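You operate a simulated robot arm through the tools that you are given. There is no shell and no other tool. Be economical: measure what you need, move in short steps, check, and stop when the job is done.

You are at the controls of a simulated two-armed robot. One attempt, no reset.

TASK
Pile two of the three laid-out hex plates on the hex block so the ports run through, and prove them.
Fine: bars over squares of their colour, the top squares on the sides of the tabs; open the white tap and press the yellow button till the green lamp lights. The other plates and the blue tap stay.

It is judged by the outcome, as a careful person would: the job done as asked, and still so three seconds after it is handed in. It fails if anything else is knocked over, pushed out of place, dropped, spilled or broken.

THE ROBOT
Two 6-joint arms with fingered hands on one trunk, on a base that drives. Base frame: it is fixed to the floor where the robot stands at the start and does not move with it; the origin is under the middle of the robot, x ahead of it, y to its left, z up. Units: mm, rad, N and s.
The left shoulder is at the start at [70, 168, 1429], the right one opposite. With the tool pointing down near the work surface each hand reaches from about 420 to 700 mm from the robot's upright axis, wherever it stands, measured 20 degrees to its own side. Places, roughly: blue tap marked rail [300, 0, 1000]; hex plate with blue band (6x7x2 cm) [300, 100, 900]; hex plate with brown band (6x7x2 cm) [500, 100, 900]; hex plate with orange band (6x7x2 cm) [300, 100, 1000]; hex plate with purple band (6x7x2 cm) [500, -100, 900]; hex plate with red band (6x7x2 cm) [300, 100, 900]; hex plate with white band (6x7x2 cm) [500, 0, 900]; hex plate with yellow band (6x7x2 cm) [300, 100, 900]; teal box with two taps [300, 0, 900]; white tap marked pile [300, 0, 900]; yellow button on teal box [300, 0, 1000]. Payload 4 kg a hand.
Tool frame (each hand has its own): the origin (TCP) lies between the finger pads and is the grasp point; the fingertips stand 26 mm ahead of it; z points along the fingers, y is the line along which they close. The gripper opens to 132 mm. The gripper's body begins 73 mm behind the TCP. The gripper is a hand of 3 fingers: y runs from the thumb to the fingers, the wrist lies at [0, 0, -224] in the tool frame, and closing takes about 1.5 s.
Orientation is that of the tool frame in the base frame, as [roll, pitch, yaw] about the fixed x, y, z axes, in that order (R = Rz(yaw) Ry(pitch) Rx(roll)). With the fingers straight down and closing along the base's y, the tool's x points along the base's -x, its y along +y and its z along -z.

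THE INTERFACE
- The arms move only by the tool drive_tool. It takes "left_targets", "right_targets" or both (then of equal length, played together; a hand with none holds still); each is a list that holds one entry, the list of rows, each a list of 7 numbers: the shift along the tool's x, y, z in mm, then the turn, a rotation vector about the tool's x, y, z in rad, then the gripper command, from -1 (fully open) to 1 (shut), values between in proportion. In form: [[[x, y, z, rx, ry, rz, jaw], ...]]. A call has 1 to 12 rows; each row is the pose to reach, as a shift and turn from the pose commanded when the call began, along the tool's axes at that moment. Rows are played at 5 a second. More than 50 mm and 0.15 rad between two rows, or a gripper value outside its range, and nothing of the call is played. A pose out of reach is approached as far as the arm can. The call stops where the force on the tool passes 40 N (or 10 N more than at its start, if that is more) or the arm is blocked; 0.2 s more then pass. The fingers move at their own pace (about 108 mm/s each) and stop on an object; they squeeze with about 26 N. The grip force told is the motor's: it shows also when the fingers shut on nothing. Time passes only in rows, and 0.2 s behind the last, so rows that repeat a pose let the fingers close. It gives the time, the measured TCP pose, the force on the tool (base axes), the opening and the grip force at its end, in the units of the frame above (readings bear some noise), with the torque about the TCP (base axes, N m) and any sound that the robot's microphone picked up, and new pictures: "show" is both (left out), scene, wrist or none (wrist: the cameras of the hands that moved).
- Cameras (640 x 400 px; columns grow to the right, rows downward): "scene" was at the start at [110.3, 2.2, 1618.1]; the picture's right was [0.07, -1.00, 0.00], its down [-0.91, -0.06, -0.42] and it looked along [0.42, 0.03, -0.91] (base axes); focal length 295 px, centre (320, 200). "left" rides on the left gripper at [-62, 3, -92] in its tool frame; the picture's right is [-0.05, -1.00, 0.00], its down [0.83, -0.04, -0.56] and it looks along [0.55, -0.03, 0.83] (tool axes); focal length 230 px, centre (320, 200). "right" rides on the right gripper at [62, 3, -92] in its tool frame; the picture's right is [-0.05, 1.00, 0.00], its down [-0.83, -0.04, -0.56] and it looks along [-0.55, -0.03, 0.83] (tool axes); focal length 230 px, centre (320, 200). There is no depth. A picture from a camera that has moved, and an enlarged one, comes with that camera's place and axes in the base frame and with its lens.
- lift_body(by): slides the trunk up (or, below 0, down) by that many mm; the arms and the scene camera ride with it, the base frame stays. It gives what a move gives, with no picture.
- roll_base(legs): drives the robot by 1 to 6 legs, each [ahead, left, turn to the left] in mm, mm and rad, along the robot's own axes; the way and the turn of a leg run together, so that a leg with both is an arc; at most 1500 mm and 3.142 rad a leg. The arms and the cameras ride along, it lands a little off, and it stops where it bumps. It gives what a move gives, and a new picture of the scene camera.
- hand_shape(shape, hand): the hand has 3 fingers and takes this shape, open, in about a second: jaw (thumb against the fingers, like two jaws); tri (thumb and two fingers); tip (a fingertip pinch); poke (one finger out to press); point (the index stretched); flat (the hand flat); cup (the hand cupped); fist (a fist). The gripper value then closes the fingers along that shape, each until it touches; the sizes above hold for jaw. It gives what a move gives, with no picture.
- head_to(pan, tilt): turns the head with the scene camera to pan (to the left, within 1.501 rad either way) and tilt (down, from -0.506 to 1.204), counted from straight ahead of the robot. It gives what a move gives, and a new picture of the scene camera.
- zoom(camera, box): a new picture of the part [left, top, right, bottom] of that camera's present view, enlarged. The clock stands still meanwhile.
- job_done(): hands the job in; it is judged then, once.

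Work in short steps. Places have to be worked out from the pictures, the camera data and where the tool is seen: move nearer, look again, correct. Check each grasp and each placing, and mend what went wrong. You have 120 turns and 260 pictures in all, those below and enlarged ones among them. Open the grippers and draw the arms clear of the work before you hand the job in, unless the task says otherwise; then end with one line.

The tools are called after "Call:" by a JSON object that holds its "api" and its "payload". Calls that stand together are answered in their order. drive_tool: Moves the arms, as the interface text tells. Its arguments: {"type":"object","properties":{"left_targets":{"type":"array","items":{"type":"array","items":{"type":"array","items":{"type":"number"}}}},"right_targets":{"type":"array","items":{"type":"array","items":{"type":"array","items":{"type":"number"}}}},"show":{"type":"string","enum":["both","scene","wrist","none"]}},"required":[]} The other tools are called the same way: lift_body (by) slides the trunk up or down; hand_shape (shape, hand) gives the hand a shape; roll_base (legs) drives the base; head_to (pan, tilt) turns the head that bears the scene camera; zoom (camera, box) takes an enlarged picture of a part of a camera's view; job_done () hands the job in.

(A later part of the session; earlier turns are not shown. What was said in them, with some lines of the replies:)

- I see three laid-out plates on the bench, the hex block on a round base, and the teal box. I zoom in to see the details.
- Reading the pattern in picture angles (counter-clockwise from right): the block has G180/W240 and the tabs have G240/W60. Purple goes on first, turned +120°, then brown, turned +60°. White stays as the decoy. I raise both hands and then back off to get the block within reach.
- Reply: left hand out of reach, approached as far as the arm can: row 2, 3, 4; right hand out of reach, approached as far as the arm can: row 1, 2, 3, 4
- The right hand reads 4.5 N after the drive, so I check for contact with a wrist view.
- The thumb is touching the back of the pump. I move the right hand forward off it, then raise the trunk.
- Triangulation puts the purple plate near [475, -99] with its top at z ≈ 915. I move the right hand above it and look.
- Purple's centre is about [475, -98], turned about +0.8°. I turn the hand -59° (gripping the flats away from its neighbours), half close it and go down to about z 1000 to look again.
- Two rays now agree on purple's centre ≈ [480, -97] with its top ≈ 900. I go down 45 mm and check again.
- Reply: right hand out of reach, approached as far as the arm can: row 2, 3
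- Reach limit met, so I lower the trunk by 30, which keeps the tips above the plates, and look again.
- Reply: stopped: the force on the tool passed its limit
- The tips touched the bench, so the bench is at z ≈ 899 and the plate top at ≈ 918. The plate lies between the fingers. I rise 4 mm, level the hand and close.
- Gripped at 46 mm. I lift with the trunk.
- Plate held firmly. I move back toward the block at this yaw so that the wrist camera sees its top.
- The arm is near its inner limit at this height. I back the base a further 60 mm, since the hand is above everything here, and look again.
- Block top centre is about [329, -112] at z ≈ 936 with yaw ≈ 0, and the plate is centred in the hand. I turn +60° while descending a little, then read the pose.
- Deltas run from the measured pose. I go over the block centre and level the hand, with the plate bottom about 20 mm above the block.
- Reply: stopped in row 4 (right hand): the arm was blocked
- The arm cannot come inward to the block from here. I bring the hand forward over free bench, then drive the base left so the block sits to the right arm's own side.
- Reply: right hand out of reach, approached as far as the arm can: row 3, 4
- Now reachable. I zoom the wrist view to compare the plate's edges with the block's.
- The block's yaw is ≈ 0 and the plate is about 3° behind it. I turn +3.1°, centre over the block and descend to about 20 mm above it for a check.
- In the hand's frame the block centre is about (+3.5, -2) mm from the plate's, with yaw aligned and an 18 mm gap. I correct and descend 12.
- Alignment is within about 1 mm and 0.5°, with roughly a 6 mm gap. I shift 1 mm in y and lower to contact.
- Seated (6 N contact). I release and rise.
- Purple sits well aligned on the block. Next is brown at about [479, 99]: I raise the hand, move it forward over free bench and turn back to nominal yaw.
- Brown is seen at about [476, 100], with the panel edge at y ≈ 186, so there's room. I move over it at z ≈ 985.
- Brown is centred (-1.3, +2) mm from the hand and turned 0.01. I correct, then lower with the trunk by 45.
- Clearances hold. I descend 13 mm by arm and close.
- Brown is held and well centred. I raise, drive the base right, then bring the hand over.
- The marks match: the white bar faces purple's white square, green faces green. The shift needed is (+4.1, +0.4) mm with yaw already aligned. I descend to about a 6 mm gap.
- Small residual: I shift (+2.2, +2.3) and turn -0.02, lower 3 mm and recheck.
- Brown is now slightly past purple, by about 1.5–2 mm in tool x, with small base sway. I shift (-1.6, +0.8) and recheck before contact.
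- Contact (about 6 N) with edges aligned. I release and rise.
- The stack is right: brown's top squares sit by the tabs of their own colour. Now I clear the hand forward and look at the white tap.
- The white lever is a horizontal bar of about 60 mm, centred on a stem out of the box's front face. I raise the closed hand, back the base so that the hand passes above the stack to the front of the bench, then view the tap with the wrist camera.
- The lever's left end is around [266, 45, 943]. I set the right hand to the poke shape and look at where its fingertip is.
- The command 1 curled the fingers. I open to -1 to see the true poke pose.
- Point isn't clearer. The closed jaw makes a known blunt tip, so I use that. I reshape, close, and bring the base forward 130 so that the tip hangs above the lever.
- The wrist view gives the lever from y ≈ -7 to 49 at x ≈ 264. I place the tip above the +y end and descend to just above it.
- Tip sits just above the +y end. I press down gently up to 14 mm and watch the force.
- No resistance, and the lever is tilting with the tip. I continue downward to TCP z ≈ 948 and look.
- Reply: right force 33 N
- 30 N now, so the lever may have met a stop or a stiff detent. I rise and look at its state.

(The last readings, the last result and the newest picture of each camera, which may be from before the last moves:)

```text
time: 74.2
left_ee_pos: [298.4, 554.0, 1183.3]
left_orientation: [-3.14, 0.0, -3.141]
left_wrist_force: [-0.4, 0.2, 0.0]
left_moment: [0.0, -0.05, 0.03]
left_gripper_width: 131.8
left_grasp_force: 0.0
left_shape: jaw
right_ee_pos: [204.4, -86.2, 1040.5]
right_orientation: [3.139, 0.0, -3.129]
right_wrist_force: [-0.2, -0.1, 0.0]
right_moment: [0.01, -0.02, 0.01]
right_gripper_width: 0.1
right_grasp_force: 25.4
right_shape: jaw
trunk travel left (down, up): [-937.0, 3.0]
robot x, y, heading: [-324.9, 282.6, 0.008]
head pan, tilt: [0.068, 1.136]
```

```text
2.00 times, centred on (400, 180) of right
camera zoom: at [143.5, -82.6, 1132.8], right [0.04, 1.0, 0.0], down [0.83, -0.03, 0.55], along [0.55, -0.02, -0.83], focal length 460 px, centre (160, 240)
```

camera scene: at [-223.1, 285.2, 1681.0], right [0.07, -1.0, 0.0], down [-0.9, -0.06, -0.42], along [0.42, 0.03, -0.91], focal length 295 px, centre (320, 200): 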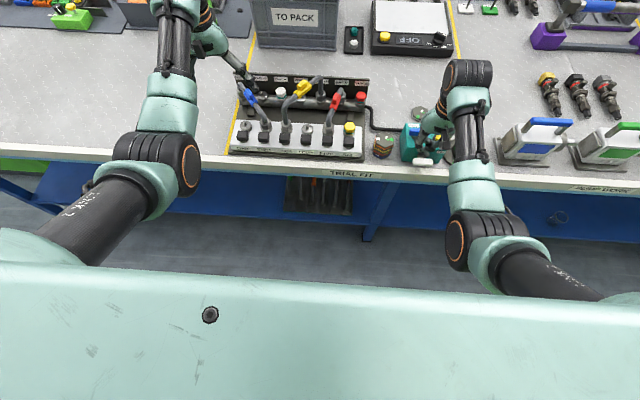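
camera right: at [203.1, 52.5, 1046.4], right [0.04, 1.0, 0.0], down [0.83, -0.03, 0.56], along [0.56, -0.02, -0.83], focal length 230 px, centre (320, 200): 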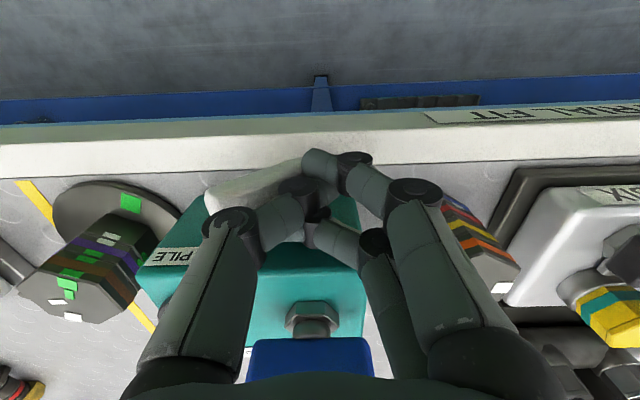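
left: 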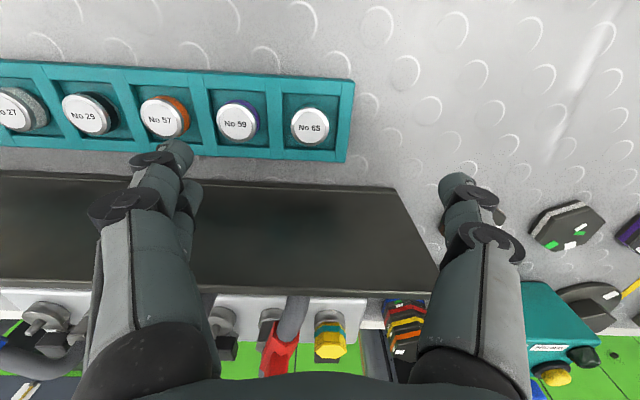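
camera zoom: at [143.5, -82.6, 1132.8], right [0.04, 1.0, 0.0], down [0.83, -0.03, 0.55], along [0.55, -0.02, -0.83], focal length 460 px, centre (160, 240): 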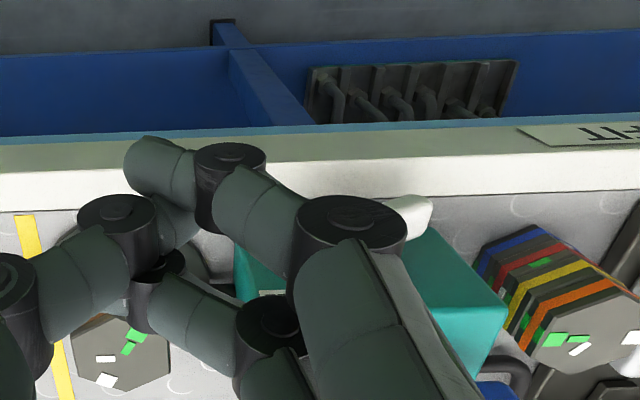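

The lever turned freely about 22° ccw and then met a stop, so that direction is wrong. I press the -y end down instead, first hovering above it.

Call:
{"api": "drive_tool", "payload": {"right_targets": [[[0, 42, 0, 0, 0, 0, 1], [0, 84, 0, 0, 0, 0, 1], [-30, 84, 0, 0, 0, 0, 1], [-58, 84, 10, 0, 0, 0, 1], [-58, 84, 45, 0, 0, 0, 1], [-58, 84, 45, 0, 0, 0, 1]]], "show": "none"}}

Call:
{"api": "drive_tool", "payload": {"right_targets": [[[0, 0, 6, 0, 0, 0, 1], [0, 0, 12, 0, 0, 0, 1], [0, 0, 18, 0, 0, 0, 1], [0, -3, 24, 0, 0, 0, 1], [0, -4, 30, 0, 0, 0, 1]]], "show": "wrist"}}

Call:
{"api": "zoom", "payload": {"camera": "scene", "box": [370, 110, 460, 170]}}

```text
time: 75.6
left_ee_pos: [297.4, 554.5, 1184.7]
left_orientation: [3.141, 0.0, -3.14]
left_wrist_force: [0.0, 0.0, -0.1]
left_moment: [0.04, 0.0, 0.0]
left_gripper_width: 131.9
left_grasp_force: 0.0
left_shape: jaw
right_ee_pos: [262.3, -1.2, 993.0]
right_orientation: [3.139, -0.001, -3.13]
right_wrist_force: [0.4, -0.7, -0.6]
right_moment: [-0.01, 0.0, -0.02]
right_gripper_width: 0.0
right_grasp_force: 25.5
right_shape: jaw
trunk travel left (down, up): [-937.0, 3.0]
robot x, y, heading: [-323.4, 286.5, -0.001]
head pan, tilt: [0.068, 1.136]
```

```text
time: 76.8
left_ee_pos: [293.9, 553.5, 1187.2]
left_orientation: [-3.139, 0.003, -3.138]
left_wrist_force: [-1.2, 0.0, 0.4]
left_moment: [0.03, 0.02, 0.03]
left_gripper_width: 131.7
left_grasp_force: 0.0
left_shape: jaw
right_ee_pos: [261.1, -9.0, 969.4]
right_orientation: [-3.138, 0.008, -3.131]
right_wrist_force: [-3.9, -7.8, 29.0]
right_moment: [0.13, 0.14, 0.06]
right_gripper_width: 0.0
right_grasp_force: 25.6
right_shape: jaw
trunk travel left (down, up): [-937.0, 3.0]
robot x, y, heading: [-325.2, 280.9, 0.002]
head pan, tilt: [0.068, 1.136]
camera right: at [200.9, -5.6, 1061.2], right [0.04, 1.0, 0.0], down [0.83, -0.03, 0.56], along [0.56, -0.03, -0.83], focal length 230 px, centre (320, 200)
```

right: 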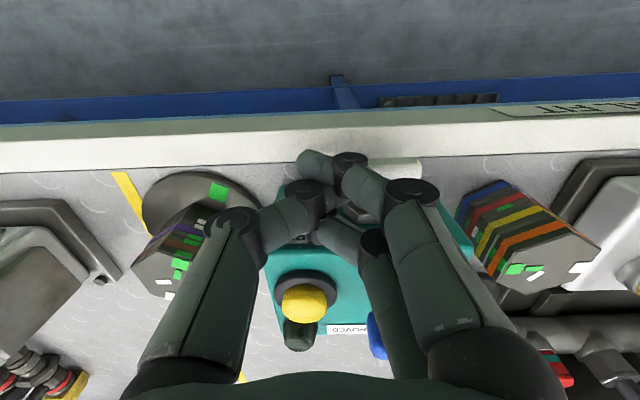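

```text
6.67 times, centred on (415, 140) of scene
camera zoom: at [-223.1, 286.0, 1681.4], right [0.07, -1.0, 0.0], down [-0.9, -0.06, -0.42], along [0.42, 0.03, -0.91], focal length 1969 px, centre (-313, 600)
```

zoom: 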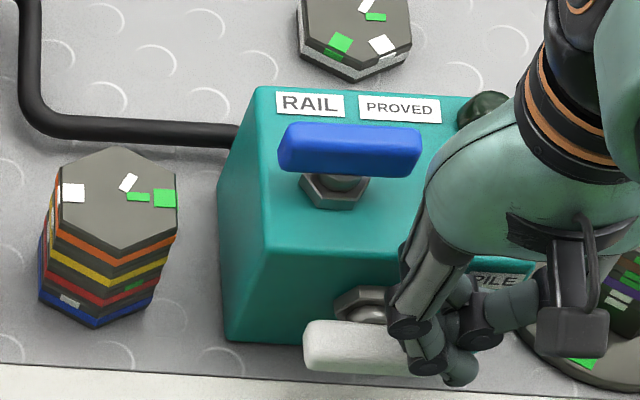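

Force is about 29 N and the lever is back near level, so this looks like friction rather than a stop. I continue down in small steps and see whether it keeps turning.

Call:
{"api": "drive_tool", "payload": {"right_targets": [[[0, 3, 2, 0, 0, 0, 1], [0, 3, 4, 0, 0, 0, 1], [0, 3, 6, 0, 0, 0, 1], [0, 3, 8, 0, 0, 0, 1], [0, 3, 10, 0, 0, 0, 1], [0, 3, 12, 0, 0, 0, 1]]], "show": "none"}}

Call:
{"api": "zoom", "payload": {"camera": "scene", "box": [370, 110, 460, 170]}}

```text
time: 77.3
left_ee_pos: [294.4, 556.1, 1185.9]
left_orientation: [-3.139, 0.003, -3.141]
left_wrist_force: [0.1, -0.2, -0.6]
left_moment: [-0.03, -0.01, -0.02]
left_gripper_width: 132.0
left_grasp_force: 0.1
left_shape: jaw
right_ee_pos: [262.3, -5.4, 969.3]
right_orientation: [-3.136, 0.01, -3.133]
right_wrist_force: [-12.7, -1.7, 21.2]
right_moment: [0.16, 0.33, 0.04]
right_gripper_width: 0.0
right_grasp_force: 26.4
right_shape: jaw
trunk travel left (down, up): [-937.0, 3.0]
robot x, y, heading: [-325.8, 286.6, -0.001]
head pan, tilt: [0.068, 1.136]
stopped in row 2 (right hand): the force on the tool passed its limit (the readings are from after the stop); the commanded pose is now the measured one
```

```text
6.67 times, centred on (415, 140) of scene
camera zoom: at [-223.5, 288.0, 1680.7], right [0.07, -1.0, 0.0], down [-0.9, -0.06, -0.42], along [0.42, 0.03, -0.91], focal length 1969 px, centre (-313, 600)
```

zoom: 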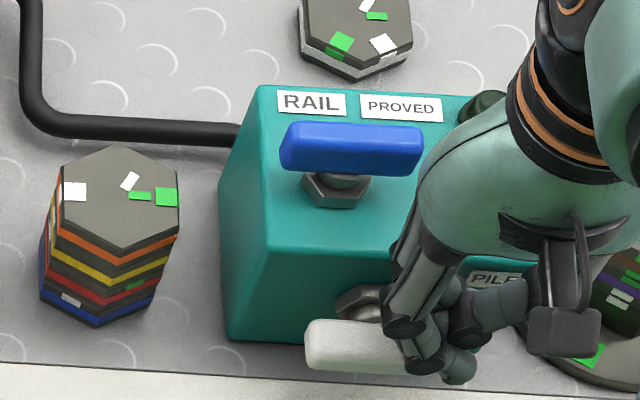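

The -y end is at its stop at the level (closed) position, so ccw is the opening direction and it is stiff. I go back to the +y end and push further out, following the arc.

Call:
{"api": "drive_tool", "payload": {"right_targets": [[[0, 0, -20, 0, 0, 0, 1], [0, 25, -22, 0, 0, 0, 1], [0, 56, -22, 0, 0, 0, 1], [0, 56, -22, 0, 0, 0, 1]]], "show": "none"}}

Call:
{"api": "drive_tool", "payload": {"right_targets": [[[0, 0, 8, 0, 0, 0, 1], [0, 0, 16, 0, 0, 0, 1], [0, 2, 24, 0, 0, 0, 1], [0, 2, 30, 0, 0, 0, 1], [0, 2, 36, 0, 0, 0, 1]]], "show": "none"}}

Call:
{"api": "zoom", "payload": {"camera": "scene", "box": [370, 110, 460, 170]}}

```text
time: 78.3
left_ee_pos: [300.2, 551.3, 1183.0]
left_orientation: [-3.141, 0.0, -3.141]
left_wrist_force: [-0.5, 0.3, -0.3]
left_moment: [-0.01, -0.01, -0.01]
left_gripper_width: 131.9
left_grasp_force: 0.0
left_shape: jaw
right_ee_pos: [264.3, 49.6, 986.5]
right_orientation: [-3.141, 0.005, -3.131]
right_wrist_force: [-0.6, -0.2, -0.6]
right_moment: [0.03, -0.01, -0.01]
right_gripper_width: 0.1
right_grasp_force: 25.8
right_shape: jaw
trunk travel left (down, up): [-937.0, 3.0]
robot x, y, heading: [-330.0, 282.1, -0.003]
head pan, tilt: [0.068, 1.136]
```

```text
time: 79.5
left_ee_pos: [296.7, 554.6, 1183.4]
left_orientation: [-3.139, 0.0, 3.142]
left_wrist_force: [-0.8, -0.1, -0.7]
left_moment: [0.01, 0.01, 0.0]
left_gripper_width: 132.2
left_grasp_force: 0.1
left_shape: jaw
right_ee_pos: [266.0, 51.9, 951.0]
right_orientation: [-3.14, 0.006, -3.131]
right_wrist_force: [-0.2, 2.3, 3.3]
right_moment: [-0.07, -0.04, -0.01]
right_gripper_width: 0.1
right_grasp_force: 25.8
right_shape: jaw
trunk travel left (down, up): [-937.0, 3.0]
robot x, y, heading: [-326.0, 286.1, 0.006]
head pan, tilt: [0.068, 1.136]
```

```text
6.67 times, centred on (415, 140) of scene
camera zoom: at [-217.4, 286.7, 1680.6], right [0.07, -1.0, 0.0], down [-0.9, -0.06, -0.42], along [0.42, 0.03, -0.91], focal length 1969 px, centre (-313, 600)
```

zoom: 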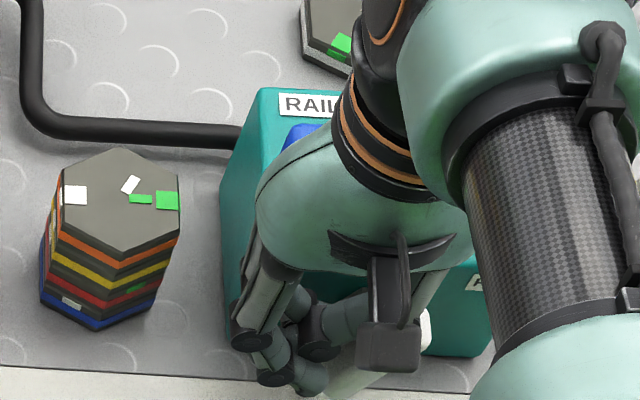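

It turns easily with the contact further out (4 N, roughly 40°). I continue along the arc.

Call:
{"api": "drive_tool", "payload": {"right_targets": [[[0, 0, 4, 0, 0, 0, 1], [0, -1, 8, 0, 0, 0, 1], [0, -3, 12, 0, 0, 0, 1], [0, -5, 15, 0, 0, 0, 1], [0, -7, 18, 0, 0, 0, 1]]], "show": "wrist"}}

Call:
{"api": "zoom", "payload": {"camera": "scene", "box": [370, 110, 460, 170]}}

```text
time: 80.7
left_ee_pos: [294.9, 562.0, 1184.6]
left_orientation: [-3.132, 0.004, -3.138]
left_wrist_force: [-0.5, 0.7, 1.6]
left_moment: [-0.02, 0.0, -0.03]
left_gripper_width: 131.6
left_grasp_force: 0.2
left_shape: jaw
right_ee_pos: [265.4, 56.8, 938.6]
right_orientation: [-3.137, 0.017, -3.129]
right_wrist_force: [1.3, 29.4, 28.2]
right_moment: [-1.13, -0.1, 0.16]
right_gripper_width: 0.0
right_grasp_force: 25.3
right_shape: jaw
trunk travel left (down, up): [-937.0, 3.0]
robot x, y, heading: [-327.0, 284.7, 0.005]
head pan, tilt: [0.068, 1.136]
camera right: at [203.2, 59.6, 1029.5], right [0.04, 1.0, 0.0], down [0.82, -0.03, 0.57], along [0.57, -0.02, -0.82], focal length 230 px, centre (320, 200)
```

right: 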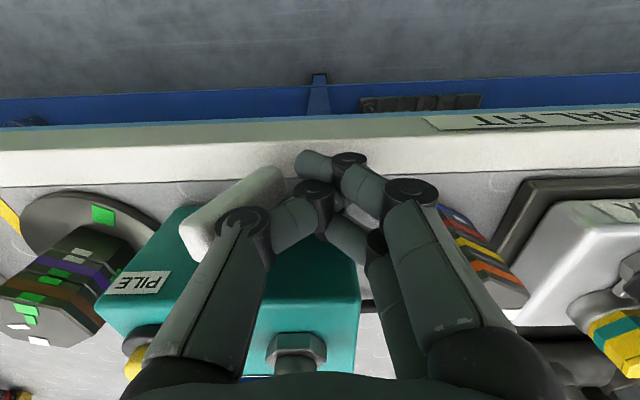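

```text
6.67 times, centred on (415, 140) of scene
camera zoom: at [-221.8, 296.7, 1681.0], right [0.07, -1.0, 0.01], down [-0.9, -0.07, -0.42], along [0.42, 0.02, -0.91], focal length 1969 px, centre (-313, 600)
```

zoom: 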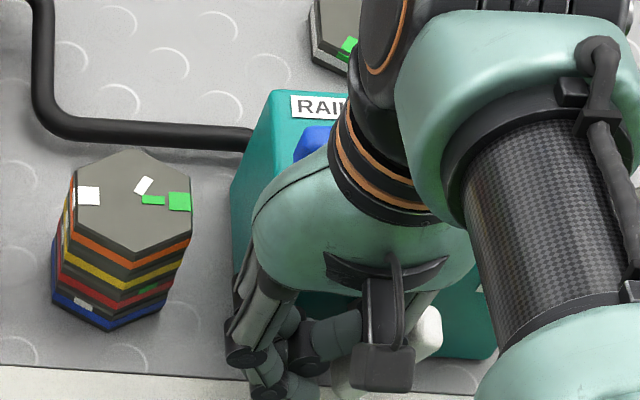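

The force shows the thumb side jamming on the lever's raised half. I'll straddle the lever with half-open jaws instead and pull the lower end toward -y with the fingers; first up and open.

Call:
{"api": "drive_tool", "payload": {"right_targets": [[[0, 0, -20, 0, 0, 0, 1], [0, 0, -45, 0, 0, 0, 1], [3, -20, -65, 0, 0, 0, 0.3], [6, -42, -65, 0, 0, 0, -0.36], [6, -42, -65, 0, 0, 0, -0.36], [6, -42, -65, 0, 0, 0, -0.36]]], "show": "wrist"}}

Call:
{"api": "zoom", "payload": {"camera": "scene", "box": [370, 110, 460, 170]}}

```text
time: 82.1
left_ee_pos: [298.2, 554.4, 1184.7]
left_orientation: [3.141, 0.001, -3.14]
left_wrist_force: [-0.2, -0.7, 0.2]
left_moment: [0.0, 0.0, 0.03]
left_gripper_width: 131.7
left_grasp_force: 0.1
left_shape: jaw
right_ee_pos: [257.9, 4.3, 996.4]
right_orientation: [-3.138, 0.008, -3.132]
right_wrist_force: [-0.3, 1.1, 0.8]
right_moment: [0.0, 0.03, 0.01]
right_gripper_width: 89.2
right_grasp_force: 0.1
right_shape: jaw
trunk travel left (down, up): [-937.0, 3.0]
robot x, y, heading: [-329.6, 282.7, 0.0]
head pan, tilt: [0.068, 1.136]
camera right: at [196.8, 7.8, 1088.8], right [0.04, 1.0, 0.0], down [0.83, -0.03, 0.56], along [0.56, -0.03, -0.83], focal length 230 px, centre (320, 200)
```

right: 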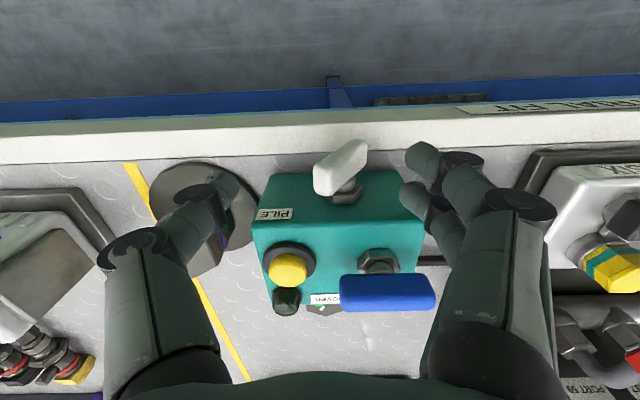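

```text
6.67 times, centred on (415, 140) of scene
camera zoom: at [-217.3, 286.3, 1680.5], right [0.07, -1.0, 0.0], down [-0.9, -0.06, -0.42], along [0.42, 0.03, -0.91], focal length 1969 px, centre (-313, 600)
```

zoom: 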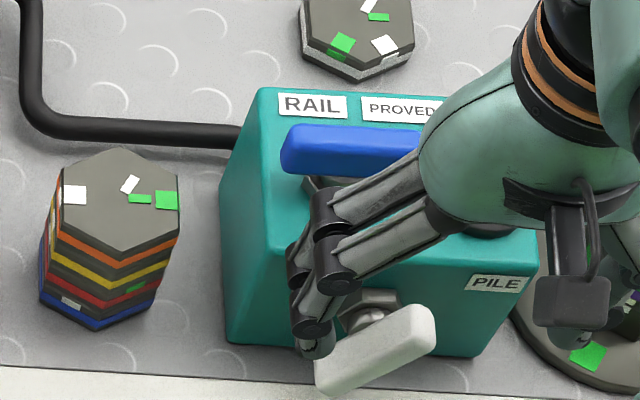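

Now the lever is clearly at about 45°. I shift +10 in y, then descend so that the fingers stand outside the lower end.

Call:
{"api": "drive_tool", "payload": {"right_targets": [[[0, 11, 0, 0, 0, 0, -0.36], [0, 11, 20, 0, 0, 0, -0.36], [0, 11, 40, 0, 0, 0, -0.36], [0, 11, 55, 0, 0, 0, -0.36], [0, 11, 55, 0, 0, 0, -0.36]]], "show": "wrist"}}

Call:
{"api": "zoom", "payload": {"camera": "scene", "box": [370, 110, 460, 170]}}

```text
time: 83.3
left_ee_pos: [299.4, 554.0, 1184.1]
left_orientation: [-3.14, 0.0, -3.141]
left_wrist_force: [-0.3, -0.3, -0.6]
left_moment: [0.04, -0.01, -0.01]
left_gripper_width: 131.7
left_grasp_force: 0.1
left_shape: jaw
right_ee_pos: [260.9, 13.8, 941.9]
right_orientation: [-3.139, 0.006, -3.13]
right_wrist_force: [-0.6, 0.6, 0.9]
right_moment: [-0.02, 0.01, 0.03]
right_gripper_width: 89.3
right_grasp_force: 0.0
right_shape: jaw
trunk travel left (down, up): [-937.0, 3.0]
robot x, y, heading: [-324.5, 284.5, 0.003]
head pan, tilt: [0.068, 1.136]
camera right: at [198.1, 17.6, 1032.9], right [0.04, 1.0, 0.0], down [0.83, -0.03, 0.56], along [0.56, -0.03, -0.83], focal length 230 px, centre (320, 200)
```

right: 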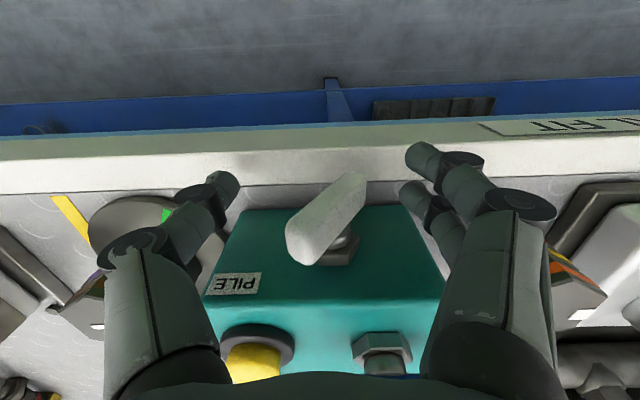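

```text
6.67 times, centred on (415, 140) of scene
camera zoom: at [-217.2, 286.0, 1680.5], right [0.07, -1.0, 0.0], down [-0.9, -0.06, -0.42], along [0.42, 0.03, -0.91], focal length 1969 px, centre (-313, 600)
```

zoom: 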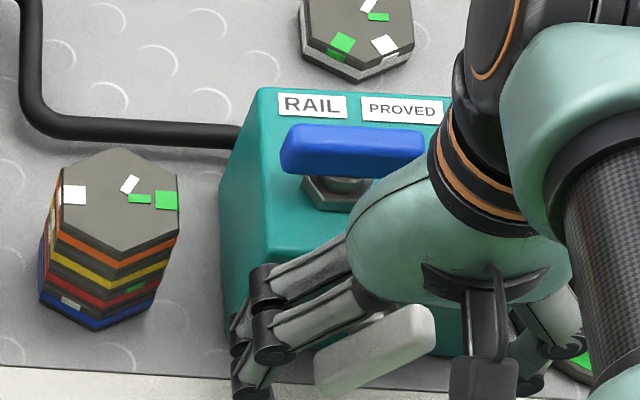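

The jaws straddle the lever. I centre on the stem (y ≈ 22) and close them, which should swing the lever upright between the pads.

Call:
{"api": "drive_tool", "payload": {"right_targets": [[[0, 8, 0, 0, 0, 0, -0.36], [0, 8, 0, 0, 0, 0, -0.1], [0, 8, 0, 0, 0, 0, 0.1], [0, 8, 0, 0, 0, 0, 0.3], [0, 8, 0, 0, 0, 0, 0.5], [0, 8, 0, 0, 0, 0, 0.7], [0, 8, 0, 0, 0, 0, 0.9], [0, 8, 0, 0, 0, 0, 1], [0, 8, 0, 0, 0, 0, 1]]], "show": "wrist"}}

Call:
{"api": "zoom", "payload": {"camera": "scene", "box": [370, 110, 460, 170]}}

```text
time: 85.3
left_ee_pos: [298.8, 552.9, 1184.8]
left_orientation: [-3.14, 0.0, -3.139]
left_wrist_force: [0.1, -0.3, -0.1]
left_moment: [0.01, -0.01, 0.01]
left_gripper_width: 131.8
left_grasp_force: 0.1
left_shape: jaw
right_ee_pos: [258.4, 20.2, 942.2]
right_orientation: [-3.14, 0.007, -3.131]
right_wrist_force: [0.6, -4.6, -0.2]
right_moment: [-0.04, -0.03, 0.13]
right_gripper_width: 2.3
right_grasp_force: 26.5
right_shape: jaw
trunk travel left (down, up): [-937.0, 3.0]
robot x, y, heading: [-329.1, 285.3, -0.004]
head pan, tilt: [0.068, 1.136]
camera right: at [197.5, 23.9, 1033.0], right [0.04, 1.0, 0.0], down [0.83, -0.03, 0.56], along [0.56, -0.03, -0.83], focal length 230 px, centre (320, 200)
```

right: 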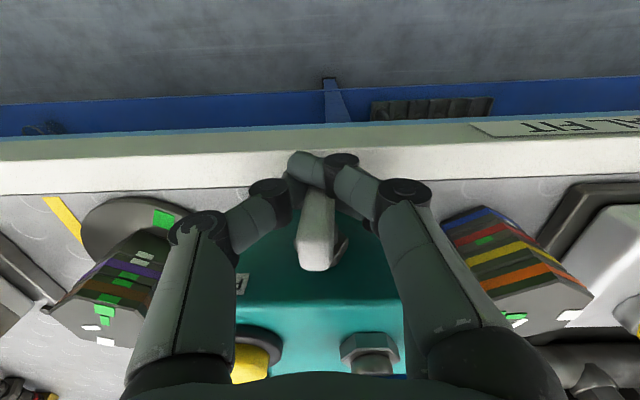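

```text
6.67 times, centred on (415, 140) of scene
camera zoom: at [-217.0, 284.2, 1680.5], right [0.07, -1.0, 0.0], down [-0.91, -0.06, -0.42], along [0.42, 0.03, -0.91], focal length 1969 px, centre (-313, 600)
```

zoom: 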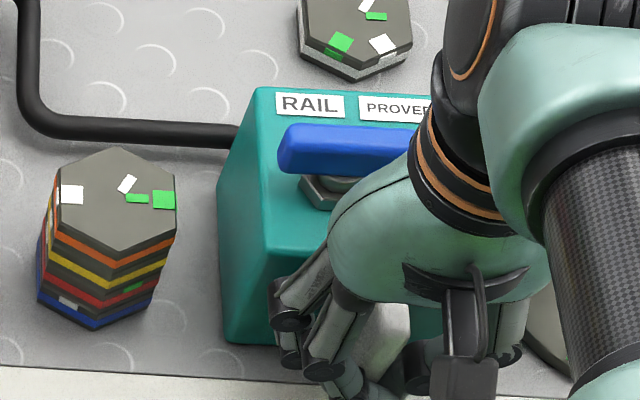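

The lever is now nearly upright. I open, rise straight up and check it.

Call:
{"api": "drive_tool", "payload": {"right_targets": [[[0, 0, 0, 0, 0, 0, 0.3], [0, 0, 0, 0, 0, 0, -0.36], [0, 0, 0, 0, 0, 0, -0.36], [0, 0, -30, 0, 0, 0, -0.36], [0, 0, -70, 0, 0, 0, -0.36], [30, -20, -95, 0, 0, 0, -0.36], [55, -55, -95, 0, 0, 0, -0.36], [55, -90, -95, 0, 0, 0, -0.36]]], "show": "none"}}

Call:
{"api": "zoom", "payload": {"camera": "scene", "box": [370, 110, 460, 170]}}

```text
time: 87.1
left_ee_pos: [298.2, 553.7, 1183.6]
left_orientation: [3.141, 0.0, -3.138]
left_wrist_force: [0.8, 0.7, -0.3]
left_moment: [0.0, 0.03, 0.01]
left_gripper_width: 131.9
left_grasp_force: 0.2
left_shape: jaw
right_ee_pos: [204.8, -69.7, 1035.6]
right_orientation: [-3.139, 0.007, -3.13]
right_wrist_force: [0.6, 0.0, -0.7]
right_moment: [0.05, -0.01, -0.01]
right_gripper_width: 89.3
right_grasp_force: 0.0
right_shape: jaw
trunk travel left (down, up): [-937.0, 3.0]
robot x, y, heading: [-328.0, 284.5, 0.004]
head pan, tilt: [0.068, 1.136]
```

```text
6.67 times, centred on (415, 140) of scene
camera zoom: at [-216.2, 284.5, 1680.4], right [0.07, -1.0, 0.0], down [-0.91, -0.06, -0.42], along [0.42, 0.03, -0.91], focal length 1969 px, centre (-313, 600)
```

zoom: 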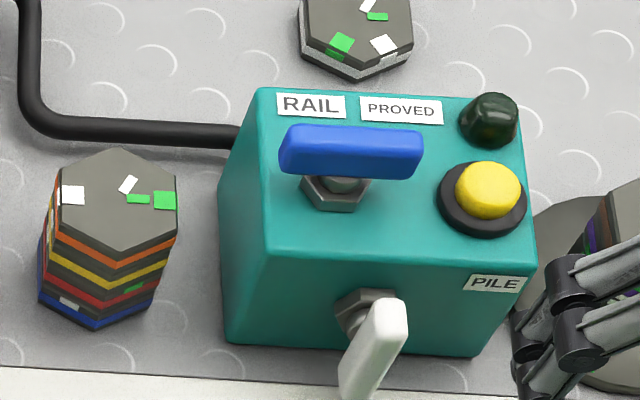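

The lever is essentially vertical, so the tap is open and the blue one is untouched. The yellow button is at about [322, -22], top z ≈ 990. I close the hand and drive forward 100, with the tips well above the stack.

Call:
{"api": "drive_tool", "payload": {"right_targets": [[[0, 0, -3, 0, 0, 0, 1], [0, 0, -5, 0, 0, 0, 1], [0, 0, -5, 0, 0, 0, 1], [0, 0, -5, 0, 0, 0, 1], [0, 0, -5, 0, 0, 0, 1]]], "show": "none"}}

Call:
{"api": "roll_base", "payload": {"legs": [[100, 0, 0]]}}

Call:
{"api": "drive_tool", "payload": {"right_targets": [[[-5, 15, 0, 0, 0, 0, 1], [-9, 35, 0, 0, 0, 0, 1], [-9, 46, 0, 0, 0, 0, 1], [-9, 46, 0, 0, 0, 0, 1]]], "show": "wrist"}}

Call:
{"api": "zoom", "payload": {"camera": "scene", "box": [370, 130, 475, 200]}}

```text
time: 88.3
left_ee_pos: [298.0, 552.5, 1183.7]
left_orientation: [-3.14, 0.0, -3.139]
left_wrist_force: [0.1, 0.0, -0.2]
left_moment: [0.01, 0.06, 0.01]
left_gripper_width: 131.7
left_grasp_force: 0.0
left_shape: jaw
right_ee_pos: [203.9, -68.5, 1040.8]
right_orientation: [-3.136, 0.009, -3.13]
right_wrist_force: [0.1, -0.4, 0.7]
right_moment: [0.01, 0.02, 0.02]
right_gripper_width: 0.0
right_grasp_force: 26.0
right_shape: jaw
trunk travel left (down, up): [-937.0, 3.0]
robot x, y, heading: [-326.3, 280.5, 0.001]
head pan, tilt: [0.068, 1.136]
```

```text
time: 89.5
left_ee_pos: [394.9, 551.8, 1187.0]
left_orientation: [-3.14, 0.005, -3.141]
left_wrist_force: [-0.6, 0.4, 0.0]
left_moment: [0.0, -0.02, -0.01]
left_gripper_width: 131.8
left_grasp_force: 0.0
left_shape: jaw
right_ee_pos: [302.6, -68.2, 1044.6]
right_orientation: [-3.139, 0.01, -3.131]
right_wrist_force: [-0.6, 0.0, 0.1]
right_moment: [-0.01, -0.06, 0.01]
right_gripper_width: 0.0
right_grasp_force: 25.9
right_shape: jaw
trunk travel left (down, up): [-937.0, 3.0]
robot x, y, heading: [-225.3, 284.5, 0.002]
head pan, tilt: [0.068, 1.136]
camera scene: at [-122.9, 285.9, 1681.1], right [0.07, -1.0, 0.0], down [-0.9, -0.06, -0.42], along [0.42, 0.03, -0.91], focal length 295 px, centre (320, 200)
```

scene: 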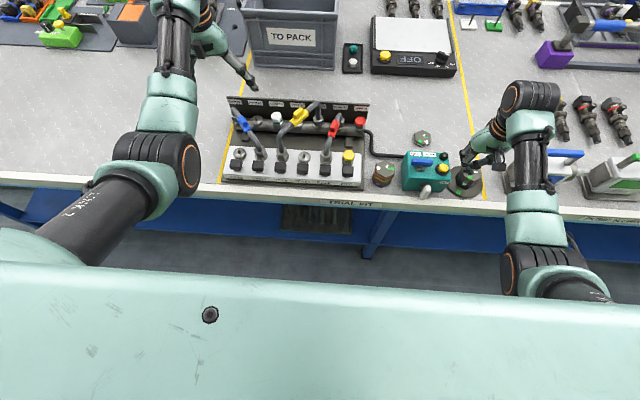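

```text
time: 90.5
left_ee_pos: [402.0, 552.8, 1183.3]
left_orientation: [-3.14, 0.0, -3.141]
left_wrist_force: [0.3, 0.2, -0.6]
left_moment: [0.0, 0.01, -0.02]
left_gripper_width: 131.9
left_grasp_force: 0.1
left_shape: jaw
right_ee_pos: [315.2, -23.5, 1041.1]
right_orientation: [-3.139, 0.006, -3.13]
right_wrist_force: [-0.2, -0.2, 0.4]
right_moment: [0.0, -0.02, -0.02]
right_gripper_width: 0.0
right_grasp_force: 26.6
right_shape: jaw
trunk travel left (down, up): [-937.0, 3.0]
robot x, y, heading: [-229.1, 284.0, 0.0]
head pan, tilt: [0.068, 1.136]
camera right: at [254.1, -19.0, 1132.3], right [0.04, 1.0, 0.0], down [0.83, -0.03, 0.56], along [0.56, -0.03, -0.83], focal length 230 px, centre (320, 200)
```

right: 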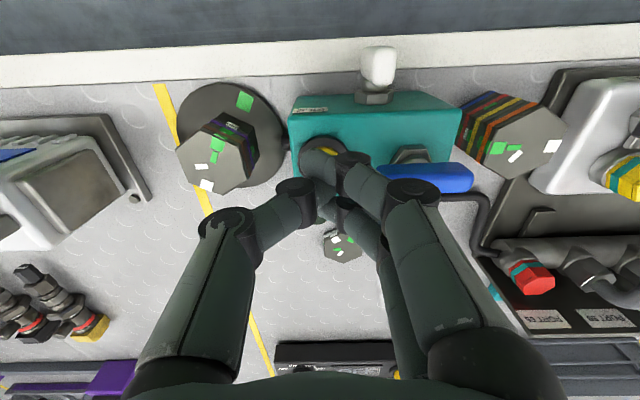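

```text
5.71 times, centred on (422, 165) of scene
camera zoom: at [-114.6, 285.6, 1680.4], right [0.07, -1.0, 0.0], down [-0.91, -0.06, -0.42], along [0.42, 0.03, -0.91], focal length 1688 px, centre (-266, 400)
```

zoom: 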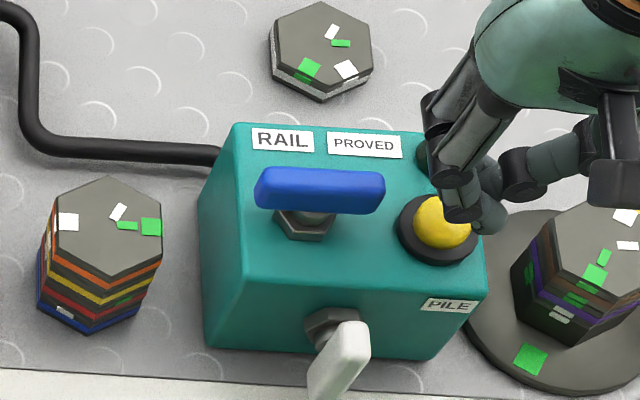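

The tip is over the button. I descend in steps, watching for contact.

Call:
{"api": "drive_tool", "payload": {"right_targets": [[[-2, 3, 10, 0, 0, 0, 1], [-2, 3, 18, 0, 0, 0, 1], [-2, 3, 22, 0, 0, 0, 1], [-2, 3, 26, 0, 0, 0, 1], [-2, 3, 29, 0, 0, 0, 1]]], "show": "none"}}

Call:
{"api": "zoom", "payload": {"camera": "scene", "box": [400, 135, 475, 185]}}

```text
time: 91.7
left_ee_pos: [399.2, 552.2, 1185.2]
left_orientation: [-3.14, 0.001, -3.141]
left_wrist_force: [-0.3, 0.1, 0.8]
left_moment: [0.01, 0.03, 0.02]
left_gripper_width: 131.8
left_grasp_force: 0.1
left_shape: jaw
right_ee_pos: [316.8, -18.1, 1012.7]
right_orientation: [-3.138, 0.008, -3.131]
right_wrist_force: [0.0, -0.5, 3.4]
right_moment: [-0.02, 0.0, 0.0]
right_gripper_width: 0.1
right_grasp_force: 26.2
right_shape: jaw
trunk travel left (down, up): [-937.0, 3.0]
robot x, y, heading: [-227.3, 283.9, 0.001]
head pan, tilt: [0.068, 1.136]
heard: click
```

```text
8.00 times, centred on (438, 160) of scene
camera zoom: at [-115.9, 286.1, 1680.6], right [0.07, -1.0, 0.0], down [-0.9, -0.06, -0.42], along [0.42, 0.03, -0.91], focal length 2362 px, centre (-620, 520)
```

zoom: 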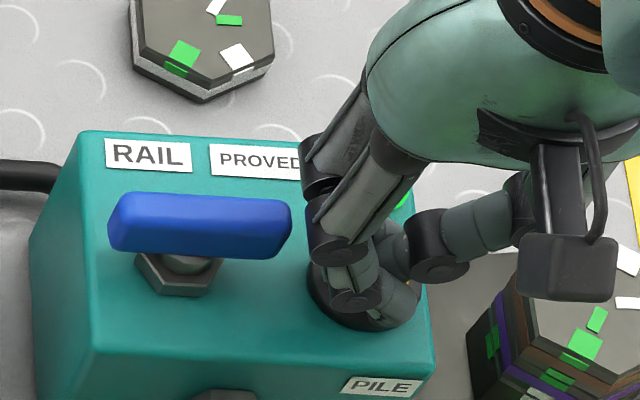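

A click, and a bright green spot where the lamp is. I hold briefly and check with the wrist camera.

Call:
{"api": "drive_tool", "payload": {"right_targets": [[[0, 0, 0.5, 0, 0, 0, 1], [0, 0, 0.5, 0, 0, 0, 1], [0, 0, 0.5, 0, 0, 0, 1], [0, 0, 0.5, 0, 0, 0, 1], [0, 0, 0.5, 0, 0, 0, 1], [0, 0, 0.5, 0, 0, 0, 1]]], "show": "both"}}

Call:
{"api": "zoom", "payload": {"camera": "scene", "box": [430, 140, 460, 165]}}

```text
time: 93.1
left_ee_pos: [399.7, 553.8, 1183.5]
left_orientation: [-3.14, -0.002, 3.141]
left_wrist_force: [-0.2, -0.1, 0.2]
left_moment: [-0.01, -0.01, -0.04]
left_gripper_width: 131.7
left_grasp_force: 0.1
left_shape: jaw
right_ee_pos: [316.6, -19.7, 1012.8]
right_orientation: [-3.139, 0.006, -3.131]
right_wrist_force: [-0.5, -0.5, 4.1]
right_moment: [-0.04, 0.01, -0.03]
right_gripper_width: 0.0
right_grasp_force: 25.7
right_shape: jaw
trunk travel left (down, up): [-937.0, 3.0]
robot x, y, heading: [-225.6, 285.0, 0.003]
head pan, tilt: [0.068, 1.136]
camera scene: at [-116.5, 286.2, 1680.6], right [0.07, -1.0, 0.0], down [-0.9, -0.06, -0.42], along [0.42, 0.03, -0.91], focal length 295 px, centre (320, 200)
camera right: at [255.1, -15.6, 1103.7], right [0.04, 1.0, 0.0], down [0.83, -0.03, 0.56], along [0.56, -0.03, -0.83], focal length 230 px, centre (320, 200)
```

scene: 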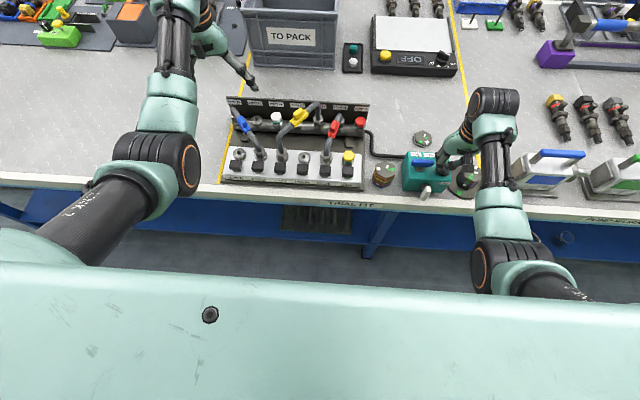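
right: 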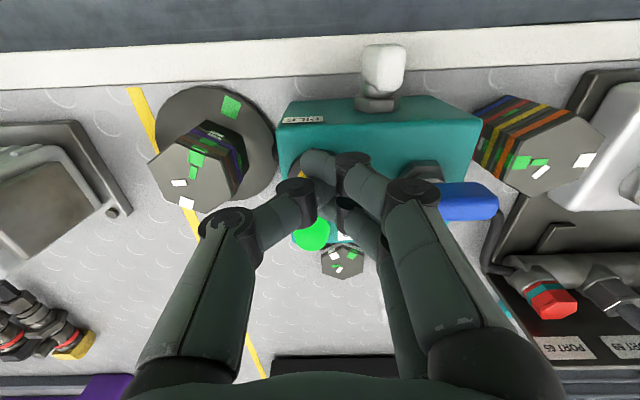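

```text
16.00 times, centred on (445, 152) of scene
camera zoom: at [-116.5, 286.2, 1680.6], right [0.07, -1.0, 0.0], down [-0.9, -0.06, -0.42], along [0.42, 0.03, -0.91], focal length 4725 px, centre (-1680, 960)
```

zoom: 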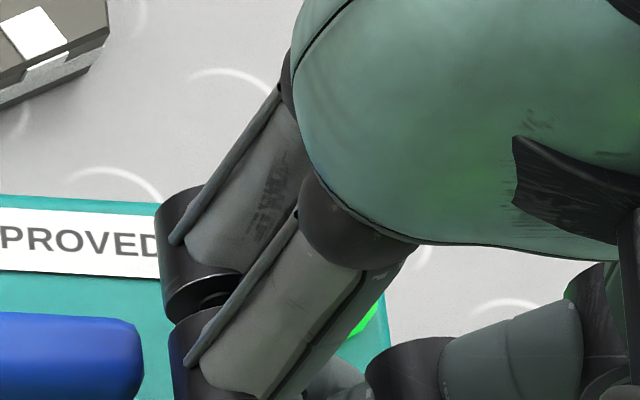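

The lamp is bright green. I lift straight up, then drive back so the arms are clear of the work, keeping the hand above everything.

Call:
{"api": "drive_tool", "payload": {"right_targets": [[[0, 0, -10, 0, 0, 0, 1], [0, 0, -28, 0, 0, 0, 1], [0, 0, -34, 0, 0, 0, 1], [0, 0, -34, 0, 0, 0, 1]]], "show": "wrist"}}

Call:
{"api": "roll_base", "payload": {"legs": [[-260, 0, 0]]}}

```text
time: 94.1
left_ee_pos: [400.6, 552.6, 1183.4]
left_orientation: [-3.14, -0.001, 3.141]
left_wrist_force: [0.1, -0.1, -0.3]
left_moment: [-0.05, -0.01, 0.0]
left_gripper_width: 132.0
left_grasp_force: 0.1
left_shape: jaw
right_ee_pos: [317.7, -18.8, 1046.3]
right_orientation: [-3.14, 0.007, -3.132]
right_wrist_force: [0.2, -0.6, -0.5]
right_moment: [0.01, 0.0, 0.0]
right_gripper_width: 0.0
right_grasp_force: 25.7
right_shape: jaw
trunk travel left (down, up): [-937.0, 3.0]
robot x, y, heading: [-226.6, 280.3, 0.002]
head pan, tilt: [0.068, 1.136]
camera right: at [255.9, -15.3, 1138.0], right [0.04, 1.0, 0.0], down [0.83, -0.03, 0.56], along [0.56, -0.03, -0.83], focal length 230 px, centre (320, 200)
```

right: 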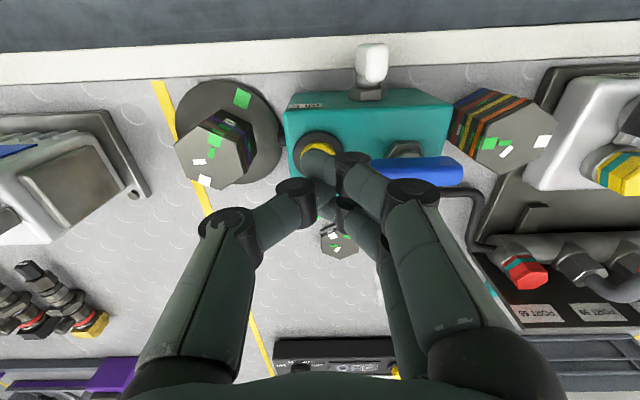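

```text
time: 96.0
left_ee_pos: [143.1, 547.1, 1182.7]
left_orientation: [-3.14, -0.002, 3.134]
left_wrist_force: [0.4, -0.4, 0.0]
left_moment: [-0.02, 0.02, 0.02]
left_gripper_width: 131.7
left_grasp_force: 0.1
left_shape: jaw
right_ee_pos: [54.3, -22.6, 1045.5]
right_orientation: [-3.137, 0.003, -3.14]
right_wrist_force: [0.5, 0.4, 0.1]
right_moment: [0.01, 0.0, -0.03]
right_gripper_width: 0.0
right_grasp_force: 26.3
right_shape: jaw
trunk travel left (down, up): [-937.0, 3.0]
robot x, y, heading: [-491.0, 282.4, -0.006]
head pan, tilt: [0.068, 1.136]
camera scene: at [-374.2, 285.8, 1680.2], right [0.06, -1.0, 0.0], down [-0.91, -0.06, -0.42], along [0.42, 0.03, -0.91], focal length 295 px, centre (320, 200)
```

scene: 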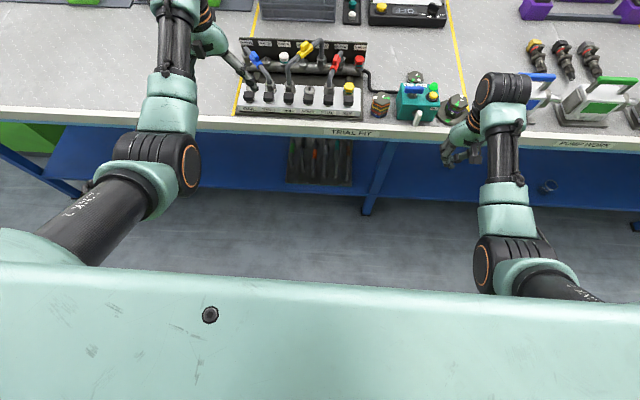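

I open the gripper and take a last look at the lamp, taps and stack.

Call:
{"api": "drive_tool", "payload": {"right_targets": [[[0, 0, 0, 0, 0, 0, 0], [0, 0, 0, 0, 0, 0, -1], [0, 0, 0, 0, 0, 0, -1], [0, 0, 0, 0, 0, 0, -1], [0, 0, 0, 0, 0, 0, -1], [0, 0, 0, 0, 0, 0, -1]]], "show": "none"}}

Call:
{"api": "zoom", "payload": {"camera": "scene", "box": [365, 65, 485, 140]}}

```text
time: 97.4
left_ee_pos: [139.7, 548.6, 1183.5]
left_orientation: [-3.139, 0.001, 3.135]
left_wrist_force: [0.1, 0.5, 0.6]
left_moment: [-0.01, 0.0, -0.02]
left_gripper_width: 132.0
left_grasp_force: 0.0
left_shape: jaw
right_ee_pos: [52.3, -22.6, 1046.7]
right_orientation: [-3.137, 0.007, -3.141]
right_wrist_force: [0.4, 0.1, 0.1]
right_moment: [0.04, 0.02, -0.05]
right_gripper_width: 131.9
right_grasp_force: 0.1
right_shape: jaw
trunk travel left (down, up): [-937.0, 3.0]
robot x, y, heading: [-485.8, 285.1, -0.009]
head pan, tilt: [0.068, 1.136]
```

```text
5.33 times, centred on (425, 102) of scene
camera zoom: at [-378.2, 285.8, 1680.5], right [0.06, -1.0, 0.0], down [-0.91, -0.06, -0.42], along [0.42, 0.03, -0.91], focal length 1575 px, centre (-240, 720)
```

zoom: 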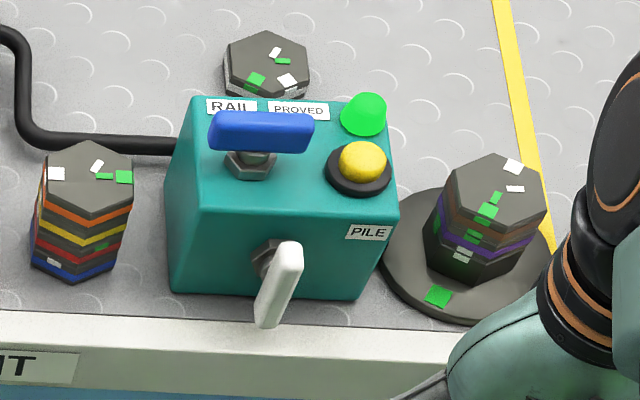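

The lamp stays green, the pile is aligned, the blue tap and the other plates are untouched, and the arms are clear. I hand in.

Call:
{"api": "job_done", "payload": {}}

```text
The job is handed in.
```

The purple and brown plates are piled on the hex block with bars over squares of their colour and the top squares on the sides of the tabs; the white tap is open and the green lamp is lit. The other plates and the blue tap were left alone, but early on the right thumb touched the back of the nearest pump (about 4 N), and it looked unmoved.
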